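You operate a simulated robot arm through the tools that you are given. There is no shell and no other tool. Be economical: measure what you need, move in short steps, check, and stop when the job is done.

You are at the controls of a simulated two-armed robot. One attempt, no reset.

JOB
Shut both bench valves, stop the pump, then shut and latch the door.
Fine: the red-handled and the blue-handled valve, the feed pump switch; the blue sliding door shut to its stop.

It is judged by the outcome, as a careful person would: the job done as asked, and still so three seconds after it is handed in. It fails if anything else is knocked over, pushed out of place, dropped, spilled or broken.

ROBOT AND FRAMES
Two 7-joint arms with two-finger parallel grippers on one trunk, on a base that drives. Base frame: it is fixed to the floor where the robot stands at the start and does not move with it; the origin is under the middle of the robot, x ahead of it, y to its left, z up. Lengths are in mm, angles in rad, forces in N, time in s.
The left shoulder is at the start at [45, 159, 1099], the right one opposite. With the tool pointing down near the work surface each hand reaches from about 100 to 640 mm from the robot's upright axis, wherever it stands, measured 20 degrees to its own side. Places, roughly: blue sliding door [800, 2200, 1000]; blue-handled valve [800, -100, 1200]; feed pump switch [600, 200, 1400]; green-handled valve [900, -300, 1100]; latch of the blue sliding door [400, 1900, 1200]; red main switch [-600, 1100, 1300]; red-handled valve [700, 0, 1200]; regulator knob [1000, -400, 1500]; wall selector [-800, 1000, 1400]; yellow-handled valve [1000, -400, 1100]. Payload 3.43 kg a hand.
Tool frame (each hand has its own): the origin (TCP) lies between the finger pads and is the grasp point; the fingertips stand 30 mm ahead of it; z points along the fingers, y is the line along which they close. Largest opening 94 mm; finger width 28, thickness 10; the body of the gripper, 50 by 96 mm, starts 55 mm behind the TCP.
Orientation is told as [roll, pitch, yaw] about the base's x, y, z axes, in that order, counted from this pose: with the fingers straight down and closing along the base's y, the tool's x points along the base's -x, its y along +y and its z along -z.

CONTROLS
- The arms move only by the tool arm_command. It takes "left_increments", "right_increments" or both (then of equal length, played together; a hand with none holds still); each is a list that holds one entry, the list of rows, each a list of 7 numbers: the opening in per cent of the stroke, from 0 (shut) to 100 (fully open), then the shift along the tool's x, y, z in units of 30 mm (1.0 is 30 mm), then the turn, a rotation vector about the tool's x, y, z in units of 4 degrees (1.0 is 4 degrees). In form: [[[hand, dx, dy, dz, wx, wy, wz], ...]]. A call has 1 to 8 rows; each row shifts and turns the commanded pose from where the row before left it, along the tool's axes as they then stand. A call with a number of a shift or a turn outside -1 to 1 is refused whole. Rows are played at 5 a second. More than 50 mm and 0.15 rad between two rows, or a gripper value outside its range, and nothing of the call is played. Where a pose cannot be reached the arm comes as near as it can. A force on the tool above 50 N (or 10 N above the force at the start of the call, whichever is more), or a blocked arm, ends the call early, and 0.2 s more pass. The fingers move at their own pace (about 45 mm/s each) and stop on an object; they squeeze with about 26 N. The grip force told is the motor's: it shows also when the fingers shut on nothing. Time passes only in rows, and 0.2 s behind the last, so rows that do not move let the fingers close. The reply holds the time, the measured pose of the TCP, the force on the tool along the base axes, the opening and the grip force, in the units named above and with some noise, with the torque about the TCP (base axes, N m) and any sound that the robot's microphone picked up.
- Cameras (640 x 400 px; columns grow to the right, rows downward): "scene" is now at [124.2, -6.4, 1266.8]; the picture's right is [-0.04, -1.00, -0.00], its down [-0.13, 0.01, -0.99] and it looks along [0.99, -0.04, -0.13] (base axes); focal length 263 px, centre (320, 200). "left" rides on the left gripper at [76, -14, -103] in its tool frame; the picture's right is [0.18, 0.98, 0.00], its down [-0.75, 0.14, -0.64] and it looks along [-0.63, 0.12, 0.77] (tool axes); focal length 243 px, centre (320, 200). "right" rides on the right gripper at [76, 14, -103] in its tool frame; the picture's right is [-0.18, 0.98, 0.00], its down [-0.75, -0.14, -0.64] and it looks along [-0.63, -0.12, 0.77] (tool axes); focal length 243 px, centre (320, 200). There is no depth. A picture from a camera that has moved, and an enlarged one, comes with that camera's place and axes in the base frame and with its lens.
- get_image(camera): a new picture of that camera. No time passes.
- raise_lower(by): slides the trunk up (or, below 0, down) by that many mm; the arms and the scene camera ride with it, the base frame stays. It gives what a move gives, with no picture.
- roll_base(legs): drives the robot by 1 to 6 legs, each [ahead, left, turn to the left] in mm, mm and rad, along the robot's own axes; the way and the turn of a leg run together, so that a leg with both is an arc; at most 1500 mm and 3.142 rad a leg. The arms and the cameras ride along, it lands a little off, and it stops where it bumps. It gives what a move gives.
- turn_head(pan, tilt): turns the head with the scene camera to pan (to the left, within 1.396 rad either way) and tilt (down, from -0.506 to 1.204), counted from straight ahead of the robot. It gives what a move gives.
- enlarge(camera, box): a new picture of the part [left, top, right, bottom] of that camera's present view, enlarged. No time passes.
- job_done(): hands the job in; it is judged then, once.

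Work in short steps. Places have to be worked out from the pictures, the camera data and where the tool is seen: move nearer, look again, correct. Check each grasp and each placing, and mend what went wrong. You have 120 turns and 108 pictures in all, those below and enlarged ones among them. Open the grippers and draw the arms clear of the work before you hand the job in, unless the task says otherwise; then end with one line.

The tools are called as a command line: name --argument value ..., lists and objects as JSON in quotes. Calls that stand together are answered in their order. arm_command: Moves the arms, as the interface text tells. Its arguments: {"type":"object","properties":{"left_increments":{"type":"array"},"right_increments":{"type":"array"}},"required":[]} The other tools are called the same way: raise_lower (by) slides the trunk up or down; roll_base (legs) drives the base; turn_head (pan, tilt) turns the head that bears the scene camera; get_image (camera) takes a picture; enlarge (camera, box) takes an enlarged picture of a part of a camera's view; job_done () hands the job in.

At the start:

```text
time_s: 0.0
left_ee_pos: [527.1, 199.7, 1011.5]
left_tcp_rot: [0.003, -0.019, 0.002]
left_contact_force: [0.5, 0.3, 0.7]
left_torque: [0.01, -0.03, 0.01]
left_finger_gap: 94.3
left_grip_force: 0.0
right_ee_pos: [410.1, -175.4, 1002.1]
right_tcp_rot: [0.003, -0.007, 0.001]
right_contact_force: [-0.4, -0.3, 1.1]
right_torque: [0.01, 0.03, 0.0]
right_finger_gap: 94.1
right_grip_force: 0.1
trunk travel left (down, up): [-125.0, 142.0]
robot x, y, heading: [-2.0, 1.9, -0.001]
head pan, tilt: [-0.042, 0.14]
```

scene: 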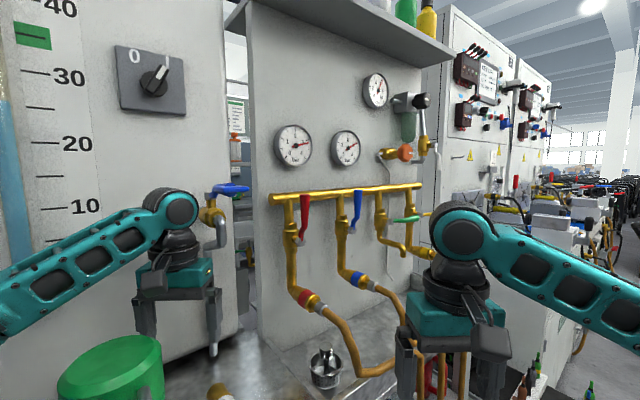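
right: 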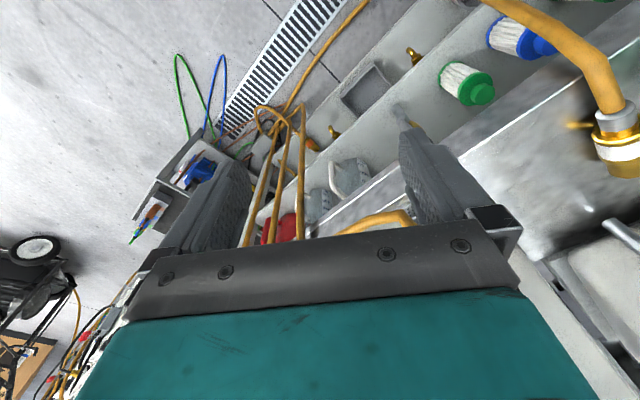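
left: 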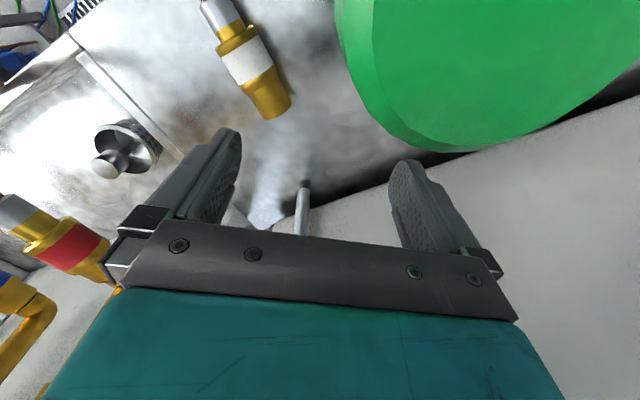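

The scene shows the red, blue and green handles on a manifold, plus a switch with 0/1 on the tank wall. I enlarge both areas to see the states.

enlarge --camera "scene" --box '[260, 130, 450, 260]'

enlarge --camera "scene" --box '[90, 20, 260, 260]'

```text
3.08 times, centred on (355, 195) of scene
camera zoom: at [124.2, -6.4, 1266.8], right [-0.04, -1.0, 0.0], down [-0.13, 0.01, -0.99], along [0.99, -0.04, -0.13], focal length 809 px, centre (212, 215)
```

zoom: 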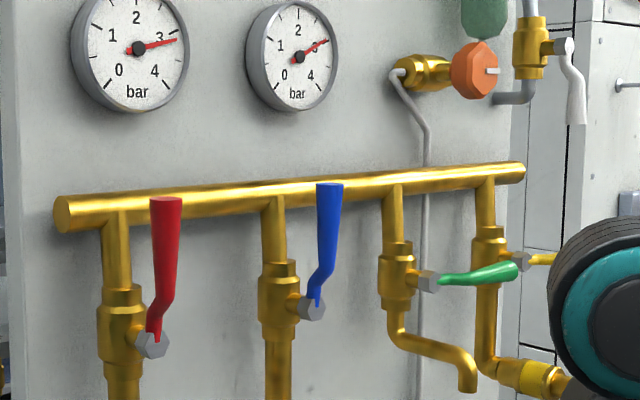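

```text
1.67 times, centred on (175, 140) of scene
camera zoom: at [124.2, -6.4, 1266.8], right [-0.04, -1.0, 0.0], down [-0.13, 0.01, -0.99], along [0.99, -0.04, -0.13], focal length 438 px, centre (562, 300)
```

zoom: 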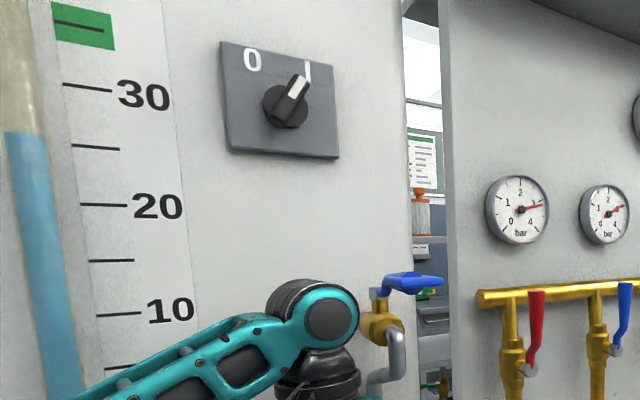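

Red and blue handles stand along their pipes (open); green/yellow are crosswise (closed). I pull the left hand back from the tank, and raise the trunk to get a baseline for triangulation.

arm_command --left_increments '[[[100, 1, 0, 0, 0, 0, 0], [100, 1, 0, 0, 0, 0, 0], [100, 1, 0, 0, 0, 0, 0], [100, 1, 0, 0, 0, 0, 0], [100, 1, 0, 0, 0, 0, 0]]]'

raise_lower --by 120

get_image --camera "scene"

enlarge --camera "scene" --box '[260, 190, 450, 320]'

enlarge --camera "scene" --box '[90, 60, 260, 300]'

```text
time_s: 0.5
left_ee_pos: [506.0, 188.2, 1020.8]
left_tcp_rot: [-0.005, -0.069, -0.015]
left_contact_force: [6.6, -1.1, 4.1]
left_torque: [0.21, 0.06, -0.31]
left_finger_gap: 93.5
left_grip_force: 0.1
right_ee_pos: [413.0, -182.2, 999.7]
right_tcp_rot: [0.008, -0.002, -0.004]
right_contact_force: [-0.6, -0.4, -0.2]
right_torque: [0.03, -0.01, 0.02]
right_finger_gap: 93.9
right_grip_force: 0.1
trunk travel left (down, up): [-125.0, 142.0]
robot x, y, heading: [3.6, -2.1, -0.008]
head pan, tilt: [-0.042, 0.14]
stopped in row 2 (left hand): the force on the tool passed its limit at 81 N (the readings are from after the stop); the commanded pose is now the measured one
```

```text
time_s: 2.0
left_ee_pos: [506.0, 196.2, 1134.1]
left_tcp_rot: [-0.011, -0.055, -0.007]
left_contact_force: [0.1, -0.5, 0.0]
left_torque: [-0.02, -0.01, 0.01]
left_finger_gap: 94.1
left_grip_force: 0.2
right_ee_pos: [416.6, -175.7, 1119.6]
right_tcp_rot: [0.0, 0.0, -0.004]
right_contact_force: [0.2, 0.1, 0.0]
right_torque: [0.03, -0.02, -0.02]
right_finger_gap: 94.2
right_grip_force: 0.1
trunk travel left (down, up): [-245.0, 22.0]
robot x, y, heading: [3.6, 0.9, -0.006]
head pan, tilt: [-0.042, 0.14]
```

```text
102 pictures are left
camera scene: at [131.0, -4.8, 1385.7], right [-0.05, -1.0, 0.0], down [-0.14, 0.01, -0.99], along [0.99, -0.05, -0.14], focal length 263 px, centre (320, 200)
```

scene: 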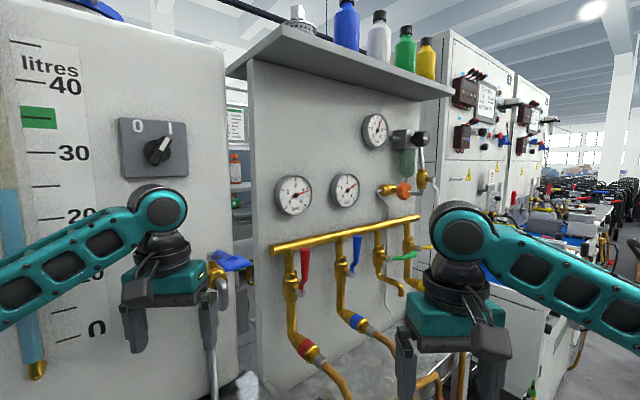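

```text
3.08 times, centred on (355, 255) of scene
camera zoom: at [131.0, -4.8, 1385.7], right [-0.05, -1.0, 0.0], down [-0.14, 0.01, -0.99], along [0.99, -0.05, -0.14], focal length 809 px, centre (212, 31)
```

zoom: 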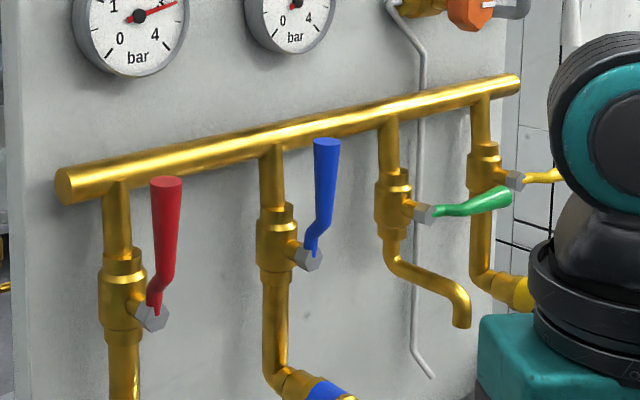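

```text
1.67 times, centred on (175, 180) of scene
camera zoom: at [131.0, -4.8, 1385.7], right [-0.05, -1.0, 0.0], down [-0.14, 0.01, -0.99], along [0.99, -0.05, -0.14], focal length 438 px, centre (562, 233)
```

zoom: 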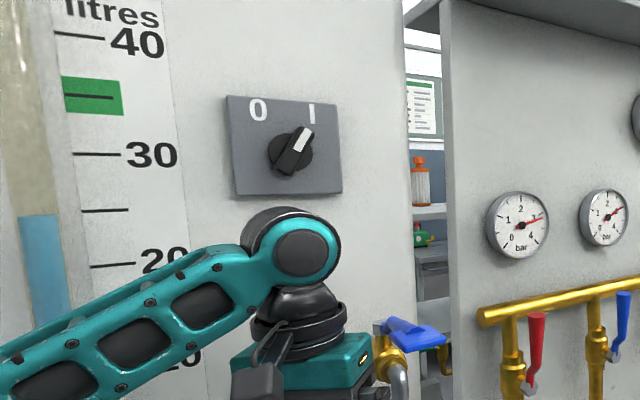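

The left hand was stopped by something at 81 N while moving back; I look before moving it further.

get_image --camera "left"

enlarge --camera "scene" --box '[90, 170, 290, 400]'

```text
99 pictures are left
camera left: at [423.5, 183.6, 1231.6], right [-0.17, 0.98, -0.02], down [0.72, 0.14, 0.68], along [0.67, 0.1, -0.73], focal length 243 px, centre (320, 200)
```

left: 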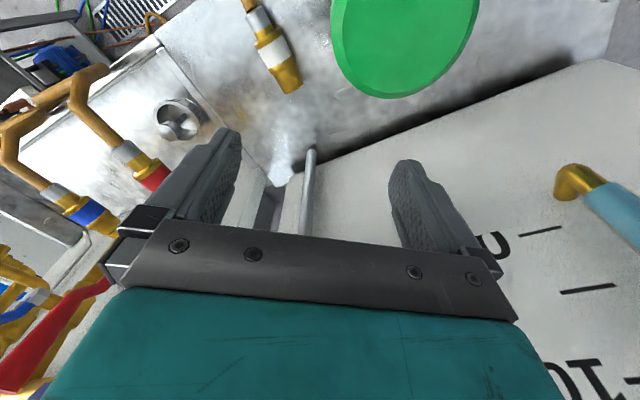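

```text
1.74 times, centred on (190, 285) of scene
camera zoom: at [131.0, -4.8, 1385.7], right [-0.05, -1.0, 0.0], down [-0.14, 0.01, -0.99], along [0.99, -0.05, -0.14], focal length 457 px, centre (546, 52)
```

zoom: 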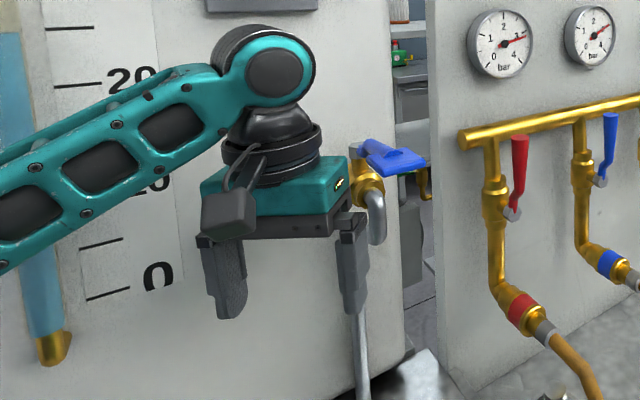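

Triangulating: red hub ≈(703,13,1089), tip ≈(690,2,1198); blue hub ≈(792,-120,1092), tip ≈(775,-131,1199); panel inward normal ≈ yaw 0.63; switch knob ≈(620,258,1408). I begin pitching the right hand to point forward.

arm_command --right_increments '[[[0, -0.3, 0, 0, 0, -0.5, 0], [0, -0.5, 0, 0, 0, -1, 0], [0, -0.5, 0, 0, 0, -1, 0], [0, -0.5, 0, 0.1, 0, -1, 0], [0, -0.5, 0, 0.2, 0, -1, 0], [0, -0.5, 0, 0.2, 0, -1, 0], [0, -0.4, 0, 0.2, 0, -1, 0], [0, -0.4, 0, 0.2, 0, -1, 0]]]'

```text
time_s: 3.8
left_ee_pos: [505.7, 197.1, 1134.9]
left_tcp_rot: [-0.011, -0.055, -0.01]
left_contact_force: [0.5, 0.2, -0.1]
left_torque: [0.03, 0.01, 0.04]
left_finger_gap: 94.1
left_grip_force: 0.1
right_ee_pos: [529.1, -176.7, 1115.7]
right_tcp_rot: [0.0, -0.524, -0.002]
right_contact_force: [-0.1, 0.5, 0.4]
right_torque: [0.0, 0.02, -0.01]
right_finger_gap: 0.0
right_grip_force: 26.2
trunk travel left (down, up): [-245.0, 22.0]
robot x, y, heading: [4.1, -1.5, -0.004]
head pan, tilt: [-0.042, 0.14]
```

Works smoothly. I continue pitching, and begin the yaw toward the panel.

arm_command --right_increments '[[[0, 0, 0, 0, 0, -1, 0], [0, 0, 0, 0, 0, -1, 0], [0, 0, 0, 0, 0, -1, 0], [0, 0, 0, 0, 0, -1, 0], [0, 0, 0, 0, 0, -1, 0], [0, 0, 0, 0, 0, -1, 0], [0, 0, 0, 0, 0, -1, 0], [0, 0, 0, 0, 0, -1, 0]]]'

arm_command --right_increments '[[[0, 0, 0, 0, 0, -1, 0], [0, 0, 0, 0, 0, -1, 0], [0, 0, 0, 0, 0, -1, 0], [0, 0, 0, 0, 0, -1, 0], [0, 0, 0, 0, 0, -1, 0], [0, 0, 0, 0, 0, -1, 0], [0, 0, 0, 0, 0, -1, 0]]]'

arm_command --right_increments '[[[0, 0, 0, 0, -1, 0, 0], [0, 0, 0, 0, -1, 0, 0], [0, 0, 0, 0, -1, 0, 0], [0, 0, 0, 0, -1, 0, 0], [0, 0, 0, 0, -1, 0, 0], [0, 0, 0, 0, -1, 0, 0], [0, 0, 0, 0, -1, 0, 0], [0, 0, 0, 0, -1, 0, 0]]]'

get_image --camera "scene"

get_image --camera "right"

```text
time_s: 5.6
left_ee_pos: [505.1, 197.9, 1134.2]
left_tcp_rot: [-0.012, -0.057, -0.01]
left_contact_force: [0.6, 0.6, 0.6]
left_torque: [0.0, -0.01, 0.0]
left_finger_gap: 94.0
left_grip_force: 0.1
right_ee_pos: [528.9, -177.7, 1117.0]
right_tcp_rot: [0.002, -1.085, -0.006]
right_contact_force: [-0.1, -0.1, -1.2]
right_torque: [-0.02, -0.01, -0.02]
right_finger_gap: 0.1
right_grip_force: 26.0
trunk travel left (down, up): [-245.0, 22.0]
robot x, y, heading: [0.6, -0.4, -0.004]
head pan, tilt: [-0.042, 0.14]
```

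```text
time_s: 7.2
left_ee_pos: [505.2, 196.4, 1134.7]
left_tcp_rot: [-0.012, -0.055, -0.01]
left_contact_force: [-0.2, 0.1, 0.2]
left_torque: [0.0, 0.0, -0.01]
left_finger_gap: 94.0
left_grip_force: 0.1
right_ee_pos: [529.6, -176.2, 1116.7]
right_tcp_rot: [-3.059, -1.569, 3.053]
right_contact_force: [0.0, -0.9, 0.1]
right_torque: [0.0, -0.03, 0.02]
right_finger_gap: 0.0
right_grip_force: 25.7
trunk travel left (down, up): [-245.0, 22.0]
robot x, y, heading: [0.5, -0.9, -0.003]
head pan, tilt: [-0.042, 0.14]
```

```text
time_s: 9.0
left_ee_pos: [505.6, 196.0, 1135.6]
left_tcp_rot: [-0.01, -0.055, -0.009]
left_contact_force: [-0.3, 0.4, 0.1]
left_torque: [-0.03, 0.0, 0.02]
left_finger_gap: 93.8
left_grip_force: 0.0
right_ee_pos: [529.4, -176.2, 1117.2]
right_tcp_rot: [1.315, -1.571, -0.756]
right_contact_force: [-0.5, -0.3, -0.1]
right_torque: [0.0, -0.02, 0.02]
right_finger_gap: 0.2
right_grip_force: 25.9
trunk travel left (down, up): [-245.0, 22.0]
robot x, y, heading: [0.4, -1.7, -0.002]
head pan, tilt: [-0.042, 0.14]
```

```text
97 pictures are left
camera scene: at [130.8, -4.9, 1385.8], right [-0.05, -1.0, 0.0], down [-0.14, 0.01, -0.99], along [0.99, -0.05, -0.14], focal length 263 px, centre (320, 200)
```

scene: 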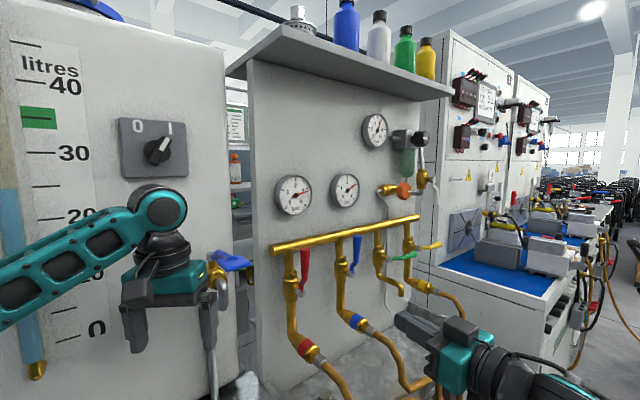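

```text
96 pictures are left
camera right: at [433.9, -220.0, 1041.1], right [-0.52, 0.83, 0.18], down [-0.47, -0.46, 0.75], along [0.71, 0.3, 0.63], focal length 243 px, centre (320, 200)
```

right: 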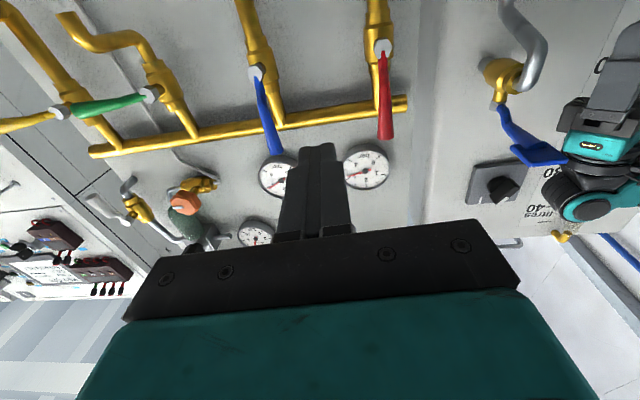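

Right hand now points level at yaw ≈0.56. One more yaw step, then move to a pre-pose left of the red handle, still ~60 mm short of its plane.

arm_command --right_increments '[[[0, 0, 0, 0, -1, 0, 0], [0, -0.27, 0.53, 0.4, 0, 0, 0], [0, -0.27, 0.53, 0.8, 0, 0, 0], [0, -0.27, 0.53, 0.8, 0, 0, 0], [0, -0.27, 0.53, 0.8, 0, 0, 0], [0, -0.27, 0.53, 0.8, 0, 0, 0], [0, -0.27, 0.53, 0.8, 0, 0, 0]]]'

enlarge --camera "scene" --box '[230, 200, 430, 325]'

get_image --camera "right"

```text
time_s: 10.6
left_ee_pos: [505.3, 197.1, 1135.3]
left_tcp_rot: [-0.011, -0.056, -0.009]
left_contact_force: [0.1, 0.5, 0.1]
left_torque: [0.0, 0.03, -0.02]
left_finger_gap: 94.2
left_grip_force: 0.0
right_ee_pos: [580.3, -20.7, 1166.7]
right_tcp_rot: [-1.038, -1.57, 1.663]
right_contact_force: [-0.4, -0.3, -0.1]
right_torque: [0.02, 0.02, 0.0]
right_finger_gap: 0.0
right_grip_force: 26.0
trunk travel left (down, up): [-245.0, 22.0]
robot x, y, heading: [0.8, -0.5, -0.003]
head pan, tilt: [-0.042, 0.14]
```

```text
3.20 times, centred on (330, 262) of scene
camera zoom: at [130.9, -4.2, 1385.8], right [-0.05, -1.0, 0.0], down [-0.14, 0.01, -0.99], along [0.99, -0.05, -0.14], focal length 841 px, centre (288, 0)
```

zoom: 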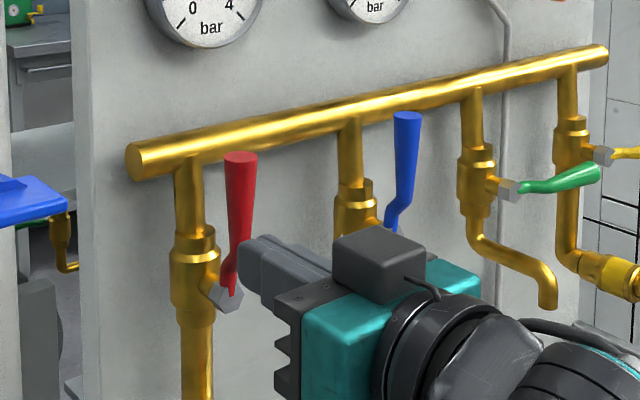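

```text
94 pictures are left
camera right: at [488.5, -71.1, 1090.5], right [-0.58, 0.8, 0.18], down [-0.44, -0.49, 0.75], along [0.69, 0.35, 0.63], focal length 243 px, centre (320, 200)
```

right: 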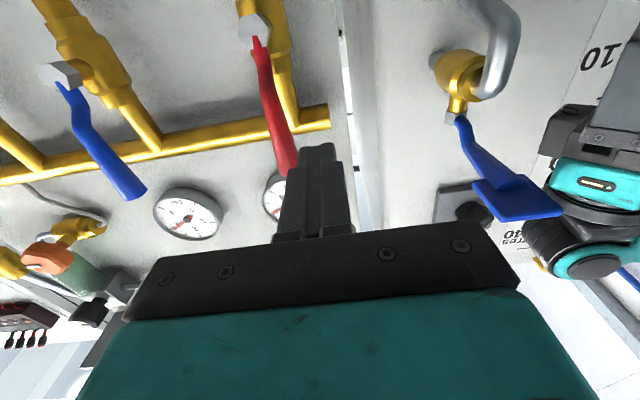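

The projection agrees: fingers are 45 mm left of the red handle, ~120 mm out. I advance 89 mm so the fingertips pass the handle's plane, then look.

arm_command --right_increments '[[[0, 0, 0, 0.6, 0, 0, 0], [0, 0, 0, 0.8, 0, 0, 0], [0, 0, 0, 0.8, 0, 0, 0], [0, 0, 0, 0.75, 0, 0, 0]]]'

enlarge --camera "scene" --box '[230, 200, 430, 325]'

get_image --camera "right"

```text
time_s: 11.6
left_ee_pos: [505.0, 195.7, 1134.8]
left_tcp_rot: [-0.012, -0.055, -0.009]
left_contact_force: [-0.3, -0.3, 0.7]
left_torque: [0.0, 0.02, 0.05]
left_finger_gap: 94.0
left_grip_force: 0.1
right_ee_pos: [651.4, 30.3, 1166.2]
right_tcp_rot: [-0.489, -1.57, 1.112]
right_contact_force: [-0.7, 1.1, 0.0]
right_torque: [-0.01, -0.03, -0.03]
right_finger_gap: 0.0
right_grip_force: 25.8
trunk travel left (down, up): [-245.0, 22.0]
robot x, y, heading: [2.4, 0.2, -0.002]
head pan, tilt: [-0.042, 0.14]
```

```text
3.20 times, centred on (330, 262) of scene
camera zoom: at [131.0, -4.5, 1385.8], right [-0.05, -1.0, 0.0], down [-0.14, 0.01, -0.99], along [0.99, -0.05, -0.14], focal length 841 px, centre (288, 0)
```

zoom: 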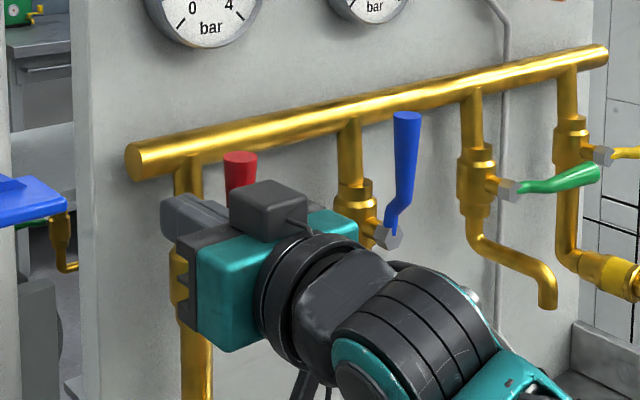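

```text
92 pictures are left
camera right: at [559.8, -19.2, 1089.6], right [-0.58, 0.8, 0.18], down [-0.44, -0.49, 0.75], along [0.69, 0.35, 0.63], focal length 243 px, centre (320, 200)
```

right: 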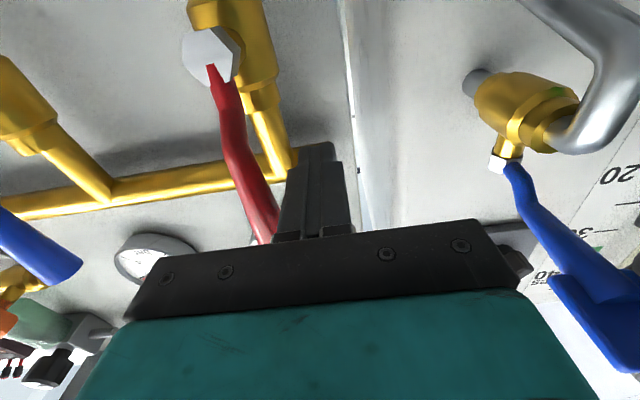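

Fingers sit just left of the red handle, tips past its plane. I sweep the handle clockwise along an arc, first half.

arm_command --right_increments '[[[0, 0.12, -0.4, 0, 0, 0, 0], [0, 0.11, -0.4, 0, 0, 0, 0], [0, -0.05, -0.32, 0, 0, 0, 0], [0, -0.04, -0.31, 0, 0, 0, 0], [0, 0.03, -0.32, 0, 0, 0, 0], [0, 0.04, -0.31, 0, 0, 0, 0], [0, 0.11, -0.3, 0, 0, 0, 0], [0, 0.12, -0.29, 0, 0, 0, 0]]]'

get_image --camera "right"

```text
time_s: 13.4
left_ee_pos: [506.2, 195.4, 1134.2]
left_tcp_rot: [-0.01, -0.056, -0.011]
left_contact_force: [-0.6, -0.1, -0.4]
left_torque: [-0.01, 0.0, -0.03]
left_finger_gap: 94.1
left_grip_force: 0.1
right_ee_pos: [698.2, -35.3, 1154.4]
right_tcp_rot: [0.189, -1.572, 0.438]
right_contact_force: [-0.6, -0.4, 0.0]
right_torque: [-0.01, -0.01, 0.02]
right_finger_gap: 0.3
right_grip_force: 26.2
trunk travel left (down, up): [-245.0, 22.0]
robot x, y, heading: [2.2, -1.7, -0.007]
head pan, tilt: [-0.042, 0.14]
```

```text
91 pictures are left
camera right: at [607.0, -84.8, 1076.7], right [-0.57, 0.8, 0.18], down [-0.44, -0.49, 0.75], along [0.69, 0.35, 0.63], focal length 243 px, centre (320, 200)
```

right: 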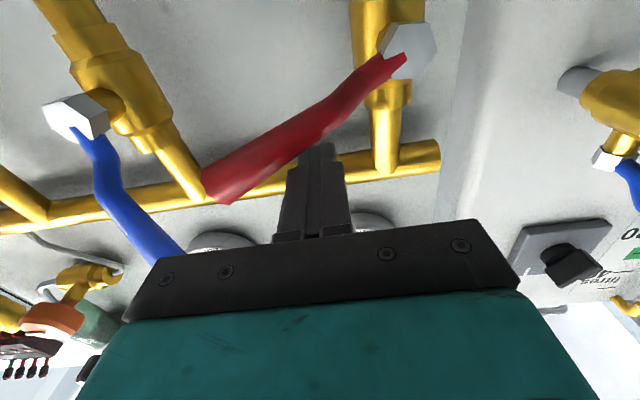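

The red handle has turned about 50–60° clockwise. Continue the arc to its stop.

arm_command --right_increments '[[[0, 0.19, -0.26, 0, 0, 0, 0], [0, 0.19, -0.25, 0, 0, 0, 0], [0, 0.25, -0.2, 0, 0, 0, 0], [0, 0.25, -0.19, 0, 0, 0, 0], [0, 0.29, -0.13, 0, 0, 0, 0], [0, 0.29, -0.12, 0, 0, 0, 0], [0, 0.25, -0.05, 0, 0, 0, 0]]]'

get_image --camera "right"

enlarge --camera "scene" --box '[230, 200, 430, 325]'

```text
time_s: 15.0
left_ee_pos: [500.4, 198.4, 1137.4]
left_tcp_rot: [-0.011, -0.062, -0.009]
left_contact_force: [-0.6, 0.3, -0.9]
left_torque: [0.0, -0.01, -0.05]
left_finger_gap: 93.8
left_grip_force: 0.0
right_ee_pos: [714.0, -57.0, 1124.4]
right_tcp_rot: [-3.009, -1.527, -2.639]
right_contact_force: [-6.0, 14.1, 44.9]
right_torque: [0.38, 0.28, -0.03]
right_finger_gap: 0.2
right_grip_force: 26.1
trunk travel left (down, up): [-245.0, 22.0]
robot x, y, heading: [0.8, -6.5, -0.002]
head pan, tilt: [-0.042, 0.14]
```

```text
90 pictures are left
camera right: at [625.6, -105.9, 1044.8], right [-0.59, 0.79, 0.18], down [-0.46, -0.51, 0.73], along [0.66, 0.35, 0.66], focal length 243 px, centre (320, 200)
```

right: 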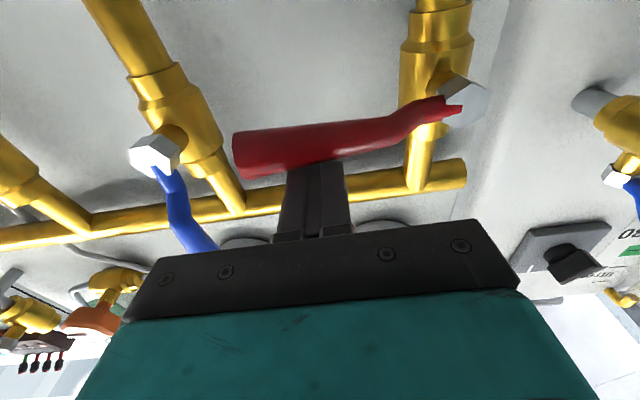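

```text
3.20 times, centred on (330, 262) of scene
camera zoom: at [124.1, -2.1, 1387.2], right [-0.05, -1.0, 0.0], down [-0.13, 0.0, -0.99], along [0.99, -0.05, -0.13], focal length 841 px, centre (288, 0)
```

zoom: 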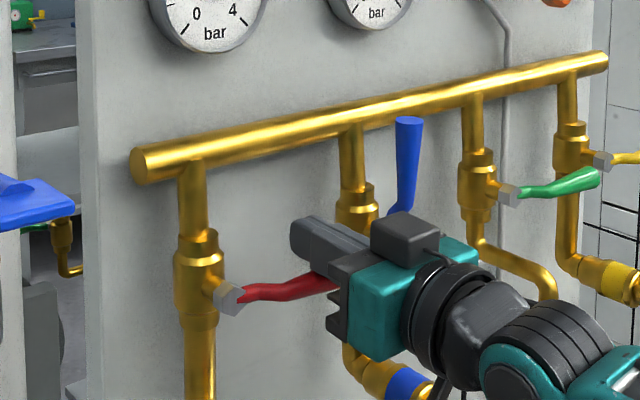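

Red is crosswise and against its stop (45 N). I lift off and shift right to the left side of the blue handle at the same depth.

arm_command --right_increments '[[[0, -0.4, 0, 0, 0, 0, 0], [0, -0.6, 0, 0, 0, 0, 0], [0, -0.6, 0, 0, 0, 0, 0], [0, -0.3, 0, 0, 0, 0, 0]]]'

enlarge --camera "scene" --box '[230, 200, 430, 325]'

get_image --camera "right"

```text
time_s: 16.0
left_ee_pos: [505.1, 196.0, 1135.1]
left_tcp_rot: [-0.009, -0.056, -0.009]
left_contact_force: [-0.2, -0.4, -0.7]
left_torque: [0.0, 0.03, 0.03]
left_finger_gap: 93.6
left_grip_force: 0.0
right_ee_pos: [719.7, -64.6, 1156.2]
right_tcp_rot: [-0.049, -1.569, 0.673]
right_contact_force: [0.9, 0.1, -0.6]
right_torque: [0.03, -0.01, -0.04]
right_finger_gap: 0.1
right_grip_force: 26.0
trunk travel left (down, up): [-245.0, 22.0]
robot x, y, heading: [0.4, -3.0, 0.0]
head pan, tilt: [-0.042, 0.14]
```

```text
3.20 times, centred on (330, 262) of scene
camera zoom: at [131.0, -5.1, 1385.6], right [-0.05, -1.0, 0.0], down [-0.14, 0.01, -0.99], along [0.99, -0.05, -0.14], focal length 841 px, centre (288, 0)
```

zoom: 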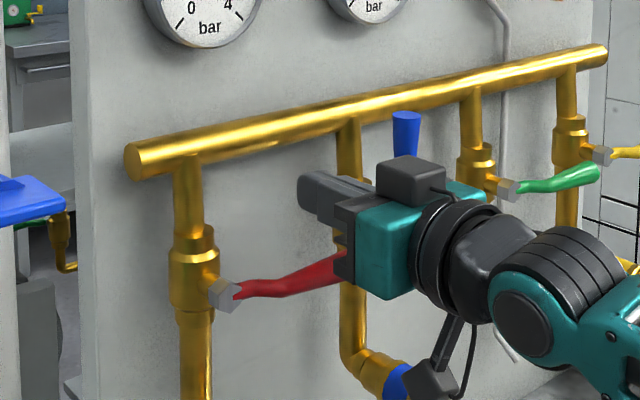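

```text
87 pictures are left
camera right: at [627.8, -114.7, 1080.5], right [-0.57, 0.8, 0.18], down [-0.44, -0.49, 0.76], along [0.69, 0.35, 0.63], focal length 243 px, centre (320, 200)
```

right: 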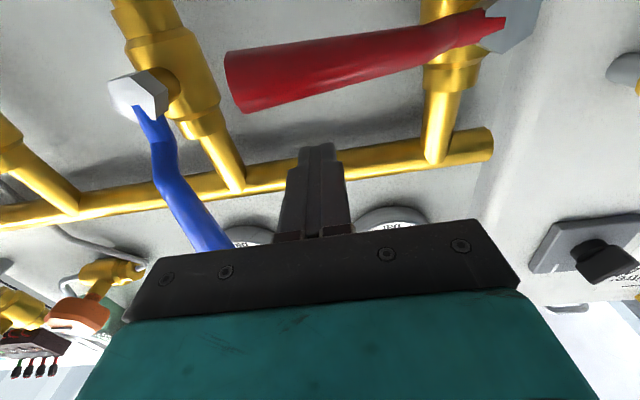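

Red looks crosswise like green. Fingers are ~87 mm left of blue hub; move next to the blue handle and start the sweep.

arm_command --right_increments '[[[0, -0.07, -0.5, 0, 0, 0, 0], [0, -0.07, -0.5, 0, 0, 0, 0], [0, -0.07, -0.5, 0, 0, 0, 0], [0, 0, -0.37, 0, 0, 0, 0], [0, 0, -0.37, 0, 0, 0, 0], [0, -0.05, -0.32, 0, 0, 0, 0], [0, -0.04, -0.31, 0, 0, 0, 0], [0, 0.03, -0.32, 0, 0, 0, 0]]]'

get_image --camera "right"

```text
time_s: 17.8
left_ee_pos: [505.3, 195.6, 1135.1]
left_tcp_rot: [-0.011, -0.056, -0.009]
left_contact_force: [1.2, 0.0, -0.6]
left_torque: [0.01, 0.0, 0.0]
left_finger_gap: 93.9
left_grip_force: 0.0
right_ee_pos: [775.8, -142.0, 1166.6]
right_tcp_rot: [-0.18, -1.57, 0.804]
right_contact_force: [0.0, 1.1, -0.5]
right_torque: [0.0, 0.04, 0.01]
right_finger_gap: 0.0
right_grip_force: 26.1
trunk travel left (down, up): [-245.0, 22.0]
robot x, y, heading: [-0.4, 0.5, -0.008]
head pan, tilt: [-0.042, 0.14]
```

```text
86 pictures are left
camera right: at [683.9, -191.3, 1090.4], right [-0.57, 0.8, 0.18], down [-0.44, -0.49, 0.75], along [0.69, 0.35, 0.63], focal length 243 px, centre (320, 200)
```

right: 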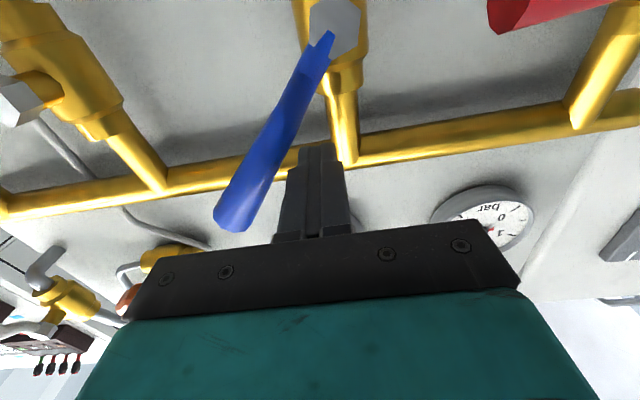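

Blue is turning (≈30°). Continue along the arc.

arm_command --right_increments '[[[0, 0.14, -0.31, 0, 0, 0, 0], [0, 0.11, -0.3, 0, 0, 0, 0], [0, 0.12, -0.29, 0, 0, 0, 0], [0, 0.19, -0.26, 0, 0, 0, 0], [0, 0.19, -0.25, 0, 0, 0, 0], [0, 0.25, -0.2, 0, 0, 0, 0], [0, 0.25, -0.19, 0, 0, 0, 0], [0, 0.25, -0.13, 0, 0, 0, 0]]]'

get_image --camera "right"

```text
time_s: 19.6
left_ee_pos: [504.7, 196.9, 1135.3]
left_tcp_rot: [-0.011, -0.054, -0.009]
left_contact_force: [0.2, 0.3, 0.0]
left_torque: [-0.03, 0.0, 0.02]
left_finger_gap: 93.8
left_grip_force: 0.0
right_ee_pos: [794.0, -179.0, 1136.7]
right_tcp_rot: [0.691, -1.569, -0.065]
right_contact_force: [-0.4, 0.0, 1.1]
right_torque: [-0.02, -0.01, 0.01]
right_finger_gap: 0.0
right_grip_force: 26.1
right hand out of reach, approached as far as the arm can: row 5, 6, 7, 8
trunk travel left (down, up): [-245.0, 22.0]
robot x, y, heading: [2.9, 3.4, 0.0]
head pan, tilt: [-0.042, 0.14]
```

```text
85 pictures are left
camera right: at [701.3, -228.6, 1060.6], right [-0.57, 0.8, 0.18], down [-0.44, -0.49, 0.75], along [0.69, 0.35, 0.63], focal length 243 px, centre (320, 200)
```

right: 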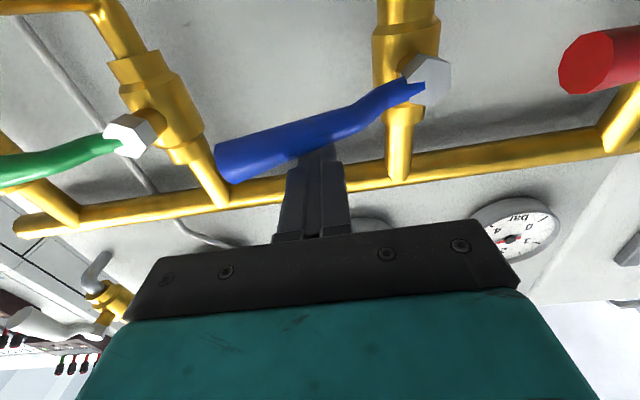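

Reach limit hit with the handle ~70° round. Lowering the trunk a little both pushes the handle down and improves the reach.

raise_lower --by -12

get_image --camera "right"

```text
time_s: 20.2
left_ee_pos: [504.6, 196.5, 1123.2]
left_tcp_rot: [-0.011, -0.056, -0.01]
left_contact_force: [0.2, -0.4, -0.4]
left_torque: [0.0, 0.03, 0.0]
left_finger_gap: 93.8
left_grip_force: 0.1
right_ee_pos: [793.9, -180.6, 1125.2]
right_tcp_rot: [3.14, -1.57, -2.516]
right_contact_force: [-0.2, -0.5, 2.5]
right_torque: [0.0, -0.05, -0.02]
right_finger_gap: 0.1
right_grip_force: 26.3
trunk travel left (down, up): [-233.0, 34.0]
robot x, y, heading: [0.3, 0.0, -0.008]
head pan, tilt: [-0.042, 0.14]
```

```text
84 pictures are left
camera right: at [701.4, -228.6, 1049.5], right [-0.58, 0.8, 0.18], down [-0.44, -0.49, 0.75], along [0.69, 0.35, 0.63], focal length 243 px, centre (320, 200)
```

right: 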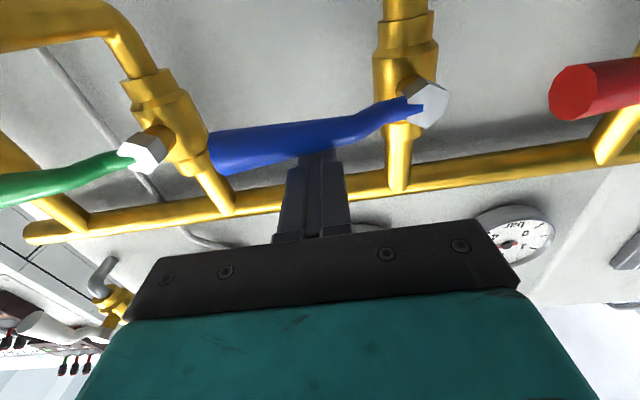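

Blue is nearly crosswise, with little force yet. Lower another 8 mm to reach the stop.

raise_lower --by -8

get_image --camera "right"

```text
time_s: 20.8
left_ee_pos: [503.2, 196.4, 1116.7]
left_tcp_rot: [-0.012, -0.058, -0.008]
left_contact_force: [-0.1, -0.5, 1.0]
left_torque: [0.01, 0.0, -0.01]
left_finger_gap: 93.9
left_grip_force: 0.0
right_ee_pos: [791.5, -179.5, 1125.0]
right_tcp_rot: [-2.926, -1.561, -2.731]
right_contact_force: [9.0, 0.1, 24.3]
right_torque: [0.15, -0.28, -0.04]
right_finger_gap: 0.3
right_grip_force: 26.3
trunk travel left (down, up): [-225.0, 42.0]
robot x, y, heading: [2.0, -0.6, -0.004]
head pan, tilt: [-0.042, 0.14]
```

```text
83 pictures are left
camera right: at [701.3, -228.2, 1048.0], right [-0.58, 0.8, 0.18], down [-0.45, -0.49, 0.75], along [0.69, 0.35, 0.64], focal length 243 px, centre (320, 200)
```

right: 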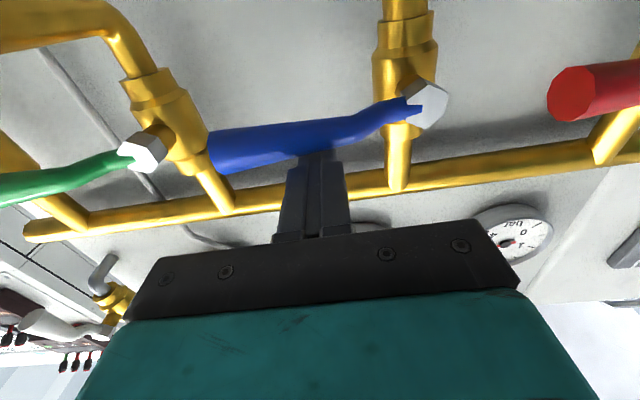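

Both ended at the same height against their stops (24 N). I raise off and draw the right hand back.

raise_lower --by 30

arm_command --right_increments '[[[0, 0, 0, -0.5, 0, 0, 0], [0, 0, 0, -0.8, 0, 0, 0], [0, 0, 0, -1, 0, 0, 0], [0, 0, 0, -1, 0, 0, 0], [0, 0, 0, -1, 0, 0, 0], [0, 0, 0, -1, 0, 0, 0], [0, 0, 0, -1, 0, 0, 0]]]'

get_image --camera "scene"

enlarge --camera "scene" --box '[250, 200, 450, 325]'

```text
time_s: 21.5
left_ee_pos: [506.1, 196.8, 1144.4]
left_tcp_rot: [-0.01, -0.055, -0.01]
left_contact_force: [-0.8, 0.0, 0.1]
left_torque: [-0.03, 0.0, 0.02]
left_finger_gap: 93.8
left_grip_force: 0.1
right_ee_pos: [792.8, -178.1, 1146.0]
right_tcp_rot: [0.189, -1.568, 0.438]
right_contact_force: [0.2, -0.6, -0.3]
right_torque: [0.01, -0.02, 0.0]
right_finger_gap: 0.1
right_grip_force: 26.0
trunk travel left (down, up): [-255.0, 12.0]
robot x, y, heading: [-2.2, -2.7, -0.005]
head pan, tilt: [-0.042, 0.14]
```

```text
time_s: 23.1
left_ee_pos: [505.4, 196.3, 1145.7]
left_tcp_rot: [-0.011, -0.055, -0.009]
left_contact_force: [-0.9, 0.2, -0.1]
left_torque: [0.01, 0.0, 0.05]
left_finger_gap: 94.1
left_grip_force: 0.1
right_ee_pos: [639.6, -290.5, 1147.5]
right_tcp_rot: [2.363, -1.571, -1.737]
right_contact_force: [-0.2, -0.4, 0.5]
right_torque: [-0.01, 0.0, -0.01]
right_finger_gap: 0.0
right_grip_force: 26.1
trunk travel left (down, up): [-255.0, 12.0]
robot x, y, heading: [-1.0, -3.7, -0.003]
head pan, tilt: [-0.042, 0.14]
```

```text
82 pictures are left
camera scene: at [130.3, -5.2, 1395.9], right [-0.05, -1.0, 0.0], down [-0.14, 0.01, -0.99], along [0.99, -0.05, -0.14], focal length 263 px, centre (320, 200)
```

scene: 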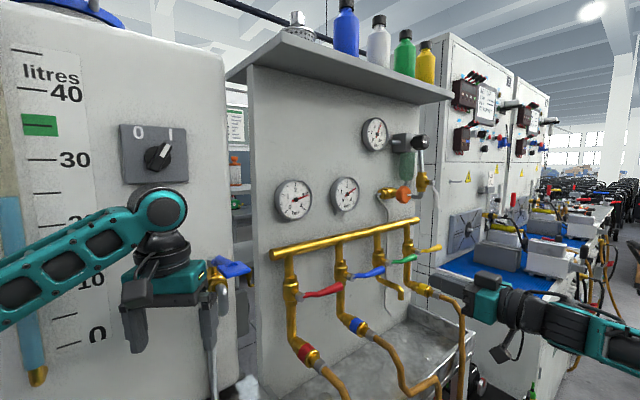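

```text
3.20 times, centred on (350, 262) of scene
camera zoom: at [130.3, -5.2, 1395.9], right [-0.05, -1.0, 0.0], down [-0.14, 0.01, -0.99], along [0.99, -0.05, -0.14], focal length 841 px, centre (224, 0)
```

zoom: 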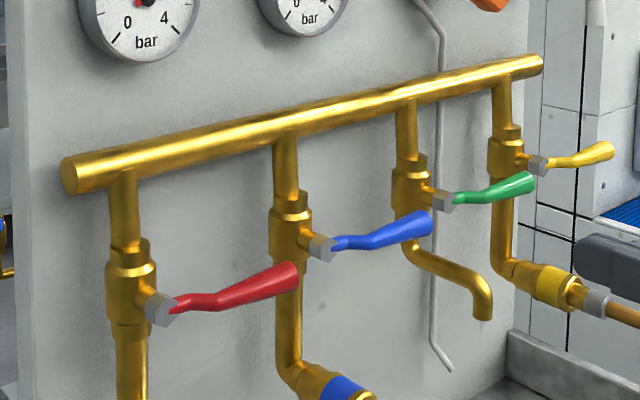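

All four handles are now parallel and crosswise: both valves shut. Next the pump switch: knob ≈(620,258,1408), wall inward yaw ≈0.39; I pitch the left hand forward while raising it.

arm_command --left_increments '[[[60, 0, 0, -0.2, 0, -0.4, 0], [60, 0, 0, -0.44, 0, -1, 0], [60, 0, 0, -0.44, 0, -1, 0], [60, 0, 0, -0.44, 0, -1, 0], [60, 0, 0, -0.44, 0, -1, 0], [60, 0, 0, -0.44, 0, -1, 0], [60, 0, 0, -0.44, 0, -1, 0], [60, 0, 0, -0.44, 0, -1, 0]]]'

```text
time_s: 24.9
left_ee_pos: [477.8, 198.0, 1238.4]
left_tcp_rot: [-0.012, -0.572, -0.002]
left_contact_force: [-0.2, 0.8, -0.9]
left_torque: [-0.01, -0.05, -0.02]
left_finger_gap: 56.4
left_grip_force: 0.1
right_ee_pos: [639.7, -289.9, 1146.9]
right_tcp_rot: [1.494, -1.569, -0.871]
right_contact_force: [-0.9, -0.2, 0.0]
right_torque: [-0.01, 0.0, -0.01]
right_finger_gap: 0.0
right_grip_force: 26.2
trunk travel left (down, up): [-255.0, 12.0]
robot x, y, heading: [-3.5, -1.0, 0.0]
head pan, tilt: [-0.042, 0.14]
```

Smooth. Continue pitching and raising.

arm_command --left_increments '[[[60, -0.3, 0, -0.25, 0, -1, 0], [60, -0.3, 0, -0.25, 0, -1, 0], [60, -0.3, 0, -0.25, 0, -1, 0], [60, -0.3, 0, -0.25, 0, -1, 0], [60, -0.3, 0, -0.25, 0, -1, 0], [60, -0.3, 0, -0.2, 0, -1, 0], [60, -0.3, 0, -0.15, 0, -1, 0], [60, -0.3, 0, -0.1, 0, -1, 0]]]'

arm_command --left_increments '[[[60, -0.4, 0, 0, 0, -1, 0], [60, -0.4, 0, 0, 0, -1, 0], [60, -0.4, 0, 0, 0, -1, 0], [60, -0.2, 0, 0, 0, -1, 0], [60, 0, 0, 0, 0, -1, 0], [60, 0, 0, 0, 0, -1, 0], [60, 0, 0, 0, 0, -0.3, 0]]]'

get_image --camera "left"

get_image --camera "scene"

```text
time_s: 26.7
left_ee_pos: [491.7, 198.8, 1326.1]
left_tcp_rot: [-0.025, -1.132, 0.012]
left_contact_force: [0.3, -0.5, 0.5]
left_torque: [0.02, 0.03, 0.01]
left_finger_gap: 56.3
left_grip_force: 0.1
right_ee_pos: [638.3, -288.8, 1146.7]
right_tcp_rot: [0.927, -1.57, -0.305]
right_contact_force: [0.1, 0.4, -0.1]
right_torque: [-0.04, 0.01, 0.0]
right_finger_gap: 0.2
right_grip_force: 25.8
trunk travel left (down, up): [-255.0, 12.0]
robot x, y, heading: [-0.7, -3.0, -0.005]
head pan, tilt: [-0.042, 0.14]
```

```text
time_s: 28.3
left_ee_pos: [506.5, 198.2, 1366.0]
left_tcp_rot: [-1.653, -1.561, 1.642]
left_contact_force: [-0.4, -0.1, 0.4]
left_torque: [0.03, -0.02, 0.01]
left_finger_gap: 56.3
left_grip_force: 0.0
right_ee_pos: [640.0, -289.5, 1146.4]
right_tcp_rot: [1.0, -1.57, -0.377]
right_contact_force: [0.2, -0.2, 0.0]
right_torque: [0.0, 0.0, 0.01]
right_finger_gap: 0.0
right_grip_force: 26.3
trunk travel left (down, up): [-255.0, 12.0]
robot x, y, heading: [-1.5, -0.2, -0.005]
head pan, tilt: [-0.042, 0.14]
```

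```text
80 pictures are left
camera left: at [403.4, 184.1, 1287.9], right [0.01, 0.98, -0.19], down [-0.64, 0.16, 0.75], along [0.77, 0.12, 0.63], focal length 243 px, centre (320, 200)
```

left: 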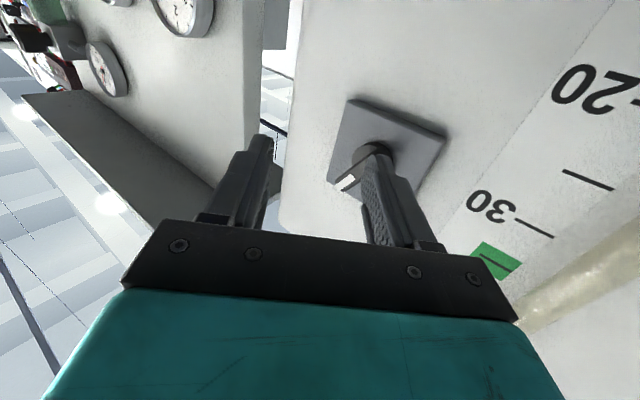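

```text
79 pictures are left
camera scene: at [130.8, -4.9, 1395.8], right [-0.05, -1.0, 0.0], down [-0.14, 0.01, -0.99], along [0.99, -0.05, -0.14], focal length 263 px, centre (320, 200)
```

scene: 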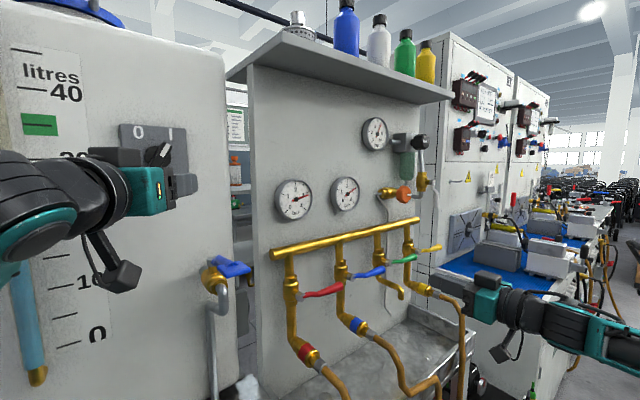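

Knob projection matches my estimate. I yaw the left hand to the wall's normal and line it up ~90 mm in front of the knob.

arm_command --left_increments '[[[60, 0, 0, 0, -0.95, 0, 0], [60, 0, 0, 0, -0.95, 0, 0], [60, 0, 0, 0, -0.95, 0, 0], [60, 0, 0, 0, -0.95, 0, 0], [60, 0, 0, 0, -0.95, 0, 0], [60, 0, 0, 0, -0.95, 0, 0], [60, -0.7, 0.2, 0.63, 0, 0, 0], [60, -0.7, 0.2, 0.63, 0, 0, 0]]]'

arm_command --left_increments '[[[60, 0, 0, 0, 0, 0, 1], [60, 0, 0, 0, 0, 0, 1], [60, 0, 0, 0, 0, 0, 1], [60, 0, 0, 0, 0, 0, 1], [60, 0, 0, 0, 0, 0, 1], [60, 0, 0, 0, 0, 0, 1], [60, 0, 0, 0, 0, 0, 1], [60, 0, 0, 0, 0, 0, 1]]]'

get_image --camera "left"

enlarge --camera "scene" --box '[80, 100, 240, 200]'

```text
time_s: 30.1
left_ee_pos: [536.6, 225.5, 1407.7]
left_tcp_rot: [-1.138, -1.56, 1.526]
left_contact_force: [-0.3, -1.1, 0.3]
left_torque: [-0.03, -0.03, 0.0]
left_finger_gap: 56.2
left_grip_force: 0.1
right_ee_pos: [639.1, -289.1, 1147.9]
right_tcp_rot: [1.096, -1.572, -0.471]
right_contact_force: [0.1, -0.6, 0.3]
right_torque: [0.0, 0.03, -0.01]
right_finger_gap: 0.1
right_grip_force: 26.0
trunk travel left (down, up): [-255.0, 12.0]
robot x, y, heading: [3.6, 0.9, -0.006]
head pan, tilt: [-0.042, 0.14]
```

```text
time_s: 31.9
left_ee_pos: [536.5, 224.8, 1406.9]
left_tcp_rot: [1.562, -1.019, -1.175]
left_contact_force: [0.9, -0.2, 0.2]
left_torque: [-0.03, 0.02, 0.01]
left_finger_gap: 56.4
left_grip_force: 0.1
right_ee_pos: [639.8, -288.7, 1146.9]
right_tcp_rot: [0.951, -1.571, -0.326]
right_contact_force: [-0.1, 0.9, -0.1]
right_torque: [0.01, -0.04, 0.0]
right_finger_gap: 0.0
right_grip_force: 26.1
trunk travel left (down, up): [-255.0, 12.0]
robot x, y, heading: [0.4, -0.0, -0.003]
head pan, tilt: [-0.042, 0.14]
```

```text
78 pictures are left
camera left: at [430.7, 211.0, 1333.5], right [-0.35, 0.86, 0.36], down [-0.49, -0.5, 0.72], along [0.8, 0.08, 0.6], focal length 243 px, centre (320, 200)
```

left: 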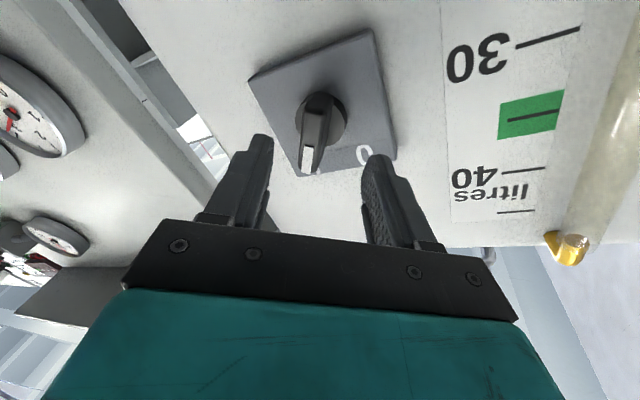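

```text
4.00 times, centred on (160, 150) of scene
camera zoom: at [130.8, -4.8, 1395.8], right [-0.05, -1.0, 0.0], down [-0.14, 0.01, -0.99], along [0.99, -0.05, -0.14], focal length 1051 px, centre (960, 400)
```

zoom: 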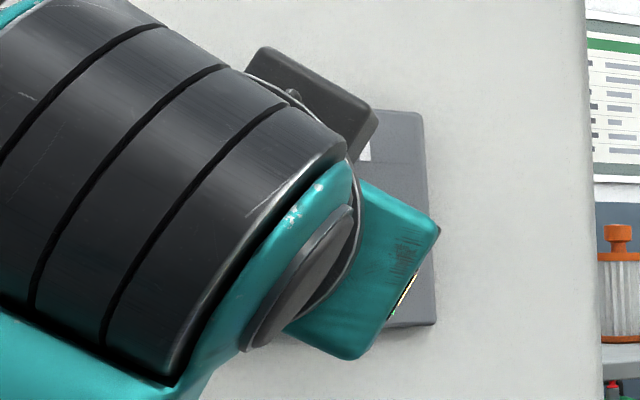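

Finger axis is in line with the knob and the roll matches the pointer. I advance 60 mm with open fingers and look.

arm_command --left_increments '[[[60, 0, 0, 0.4, 0, 0, 0], [60, 0, 0, 0.6, 0, 0, 0], [60, 0, 0, 0.5, 0, 0, 0], [60, 0, 0, 0.5, 0, 0, 0]]]'

get_image --camera "left"

```text
time_s: 32.9
left_ee_pos: [586.7, 245.1, 1407.9]
left_tcp_rot: [1.566, -1.022, -1.175]
left_contact_force: [-40.3, -11.0, -19.0]
left_torque: [-0.86, -0.09, 1.75]
left_finger_gap: 53.3
left_grip_force: 0.0
right_ee_pos: [635.1, -289.9, 1150.6]
right_tcp_rot: [-2.693, -1.566, -2.963]
right_contact_force: [0.2, 0.5, -0.2]
right_torque: [-0.01, -0.01, 0.02]
right_finger_gap: 0.2
right_grip_force: 26.2
trunk travel left (down, up): [-255.0, 12.0]
robot x, y, heading: [-3.0, -4.8, -0.004]
head pan, tilt: [-0.042, 0.14]
```

```text
76 pictures are left
camera left: at [479.0, 231.8, 1334.4], right [-0.35, 0.87, 0.35], down [-0.49, -0.49, 0.72], along [0.8, 0.08, 0.6], focal length 243 px, centre (320, 200)
```

left: 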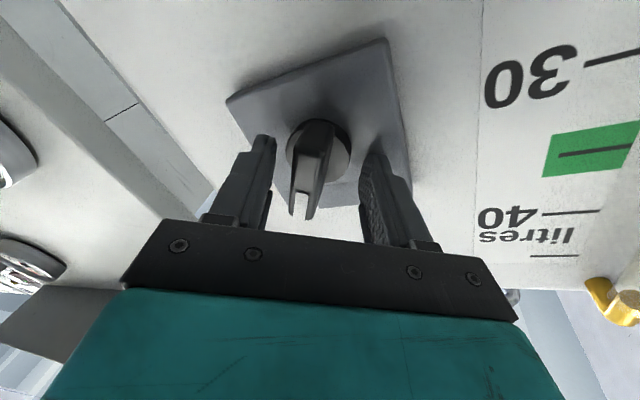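

A fingertip touches the plate (40 N). I back off ~9 mm of command and close on the pointer.

arm_command --left_increments '[[[60, 0, 0, -0.35, 0, 0, 0], [30, 0, 0, 0, 0, 0, 0], [0, 0, 0, 0, 0, 0, 0], [0, 0, 0, 0, 0, 0, 0], [0, 0, 0, 0, 0, 0, 0]]]'

get_image --camera "left"

```text
time_s: 34.1
left_ee_pos: [585.1, 239.8, 1403.8]
left_tcp_rot: [1.556, -1.019, -1.174]
left_contact_force: [3.5, -14.3, -10.9]
left_torque: [-0.75, -0.46, 0.93]
left_finger_gap: 24.8
left_grip_force: 44.8
right_ee_pos: [640.6, -292.2, 1145.6]
right_tcp_rot: [1.516, -1.569, -0.888]
right_contact_force: [-0.5, 0.8, -0.1]
right_torque: [-0.03, -0.03, 0.02]
right_finger_gap: 0.0
right_grip_force: 26.0
trunk travel left (down, up): [-255.0, 12.0]
robot x, y, heading: [-1.0, 0.5, -0.007]
head pan, tilt: [-0.042, 0.14]
```

```text
75 pictures are left
camera left: at [478.5, 226.1, 1331.8], right [-0.35, 0.87, 0.36], down [-0.49, -0.49, 0.72], along [0.8, 0.08, 0.59], focal length 243 px, centre (320, 200)
```

left: 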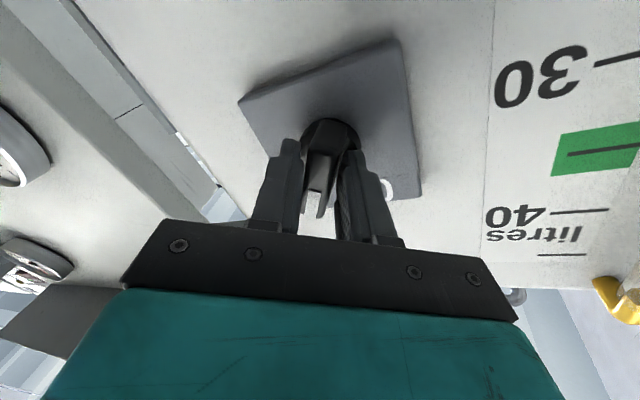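

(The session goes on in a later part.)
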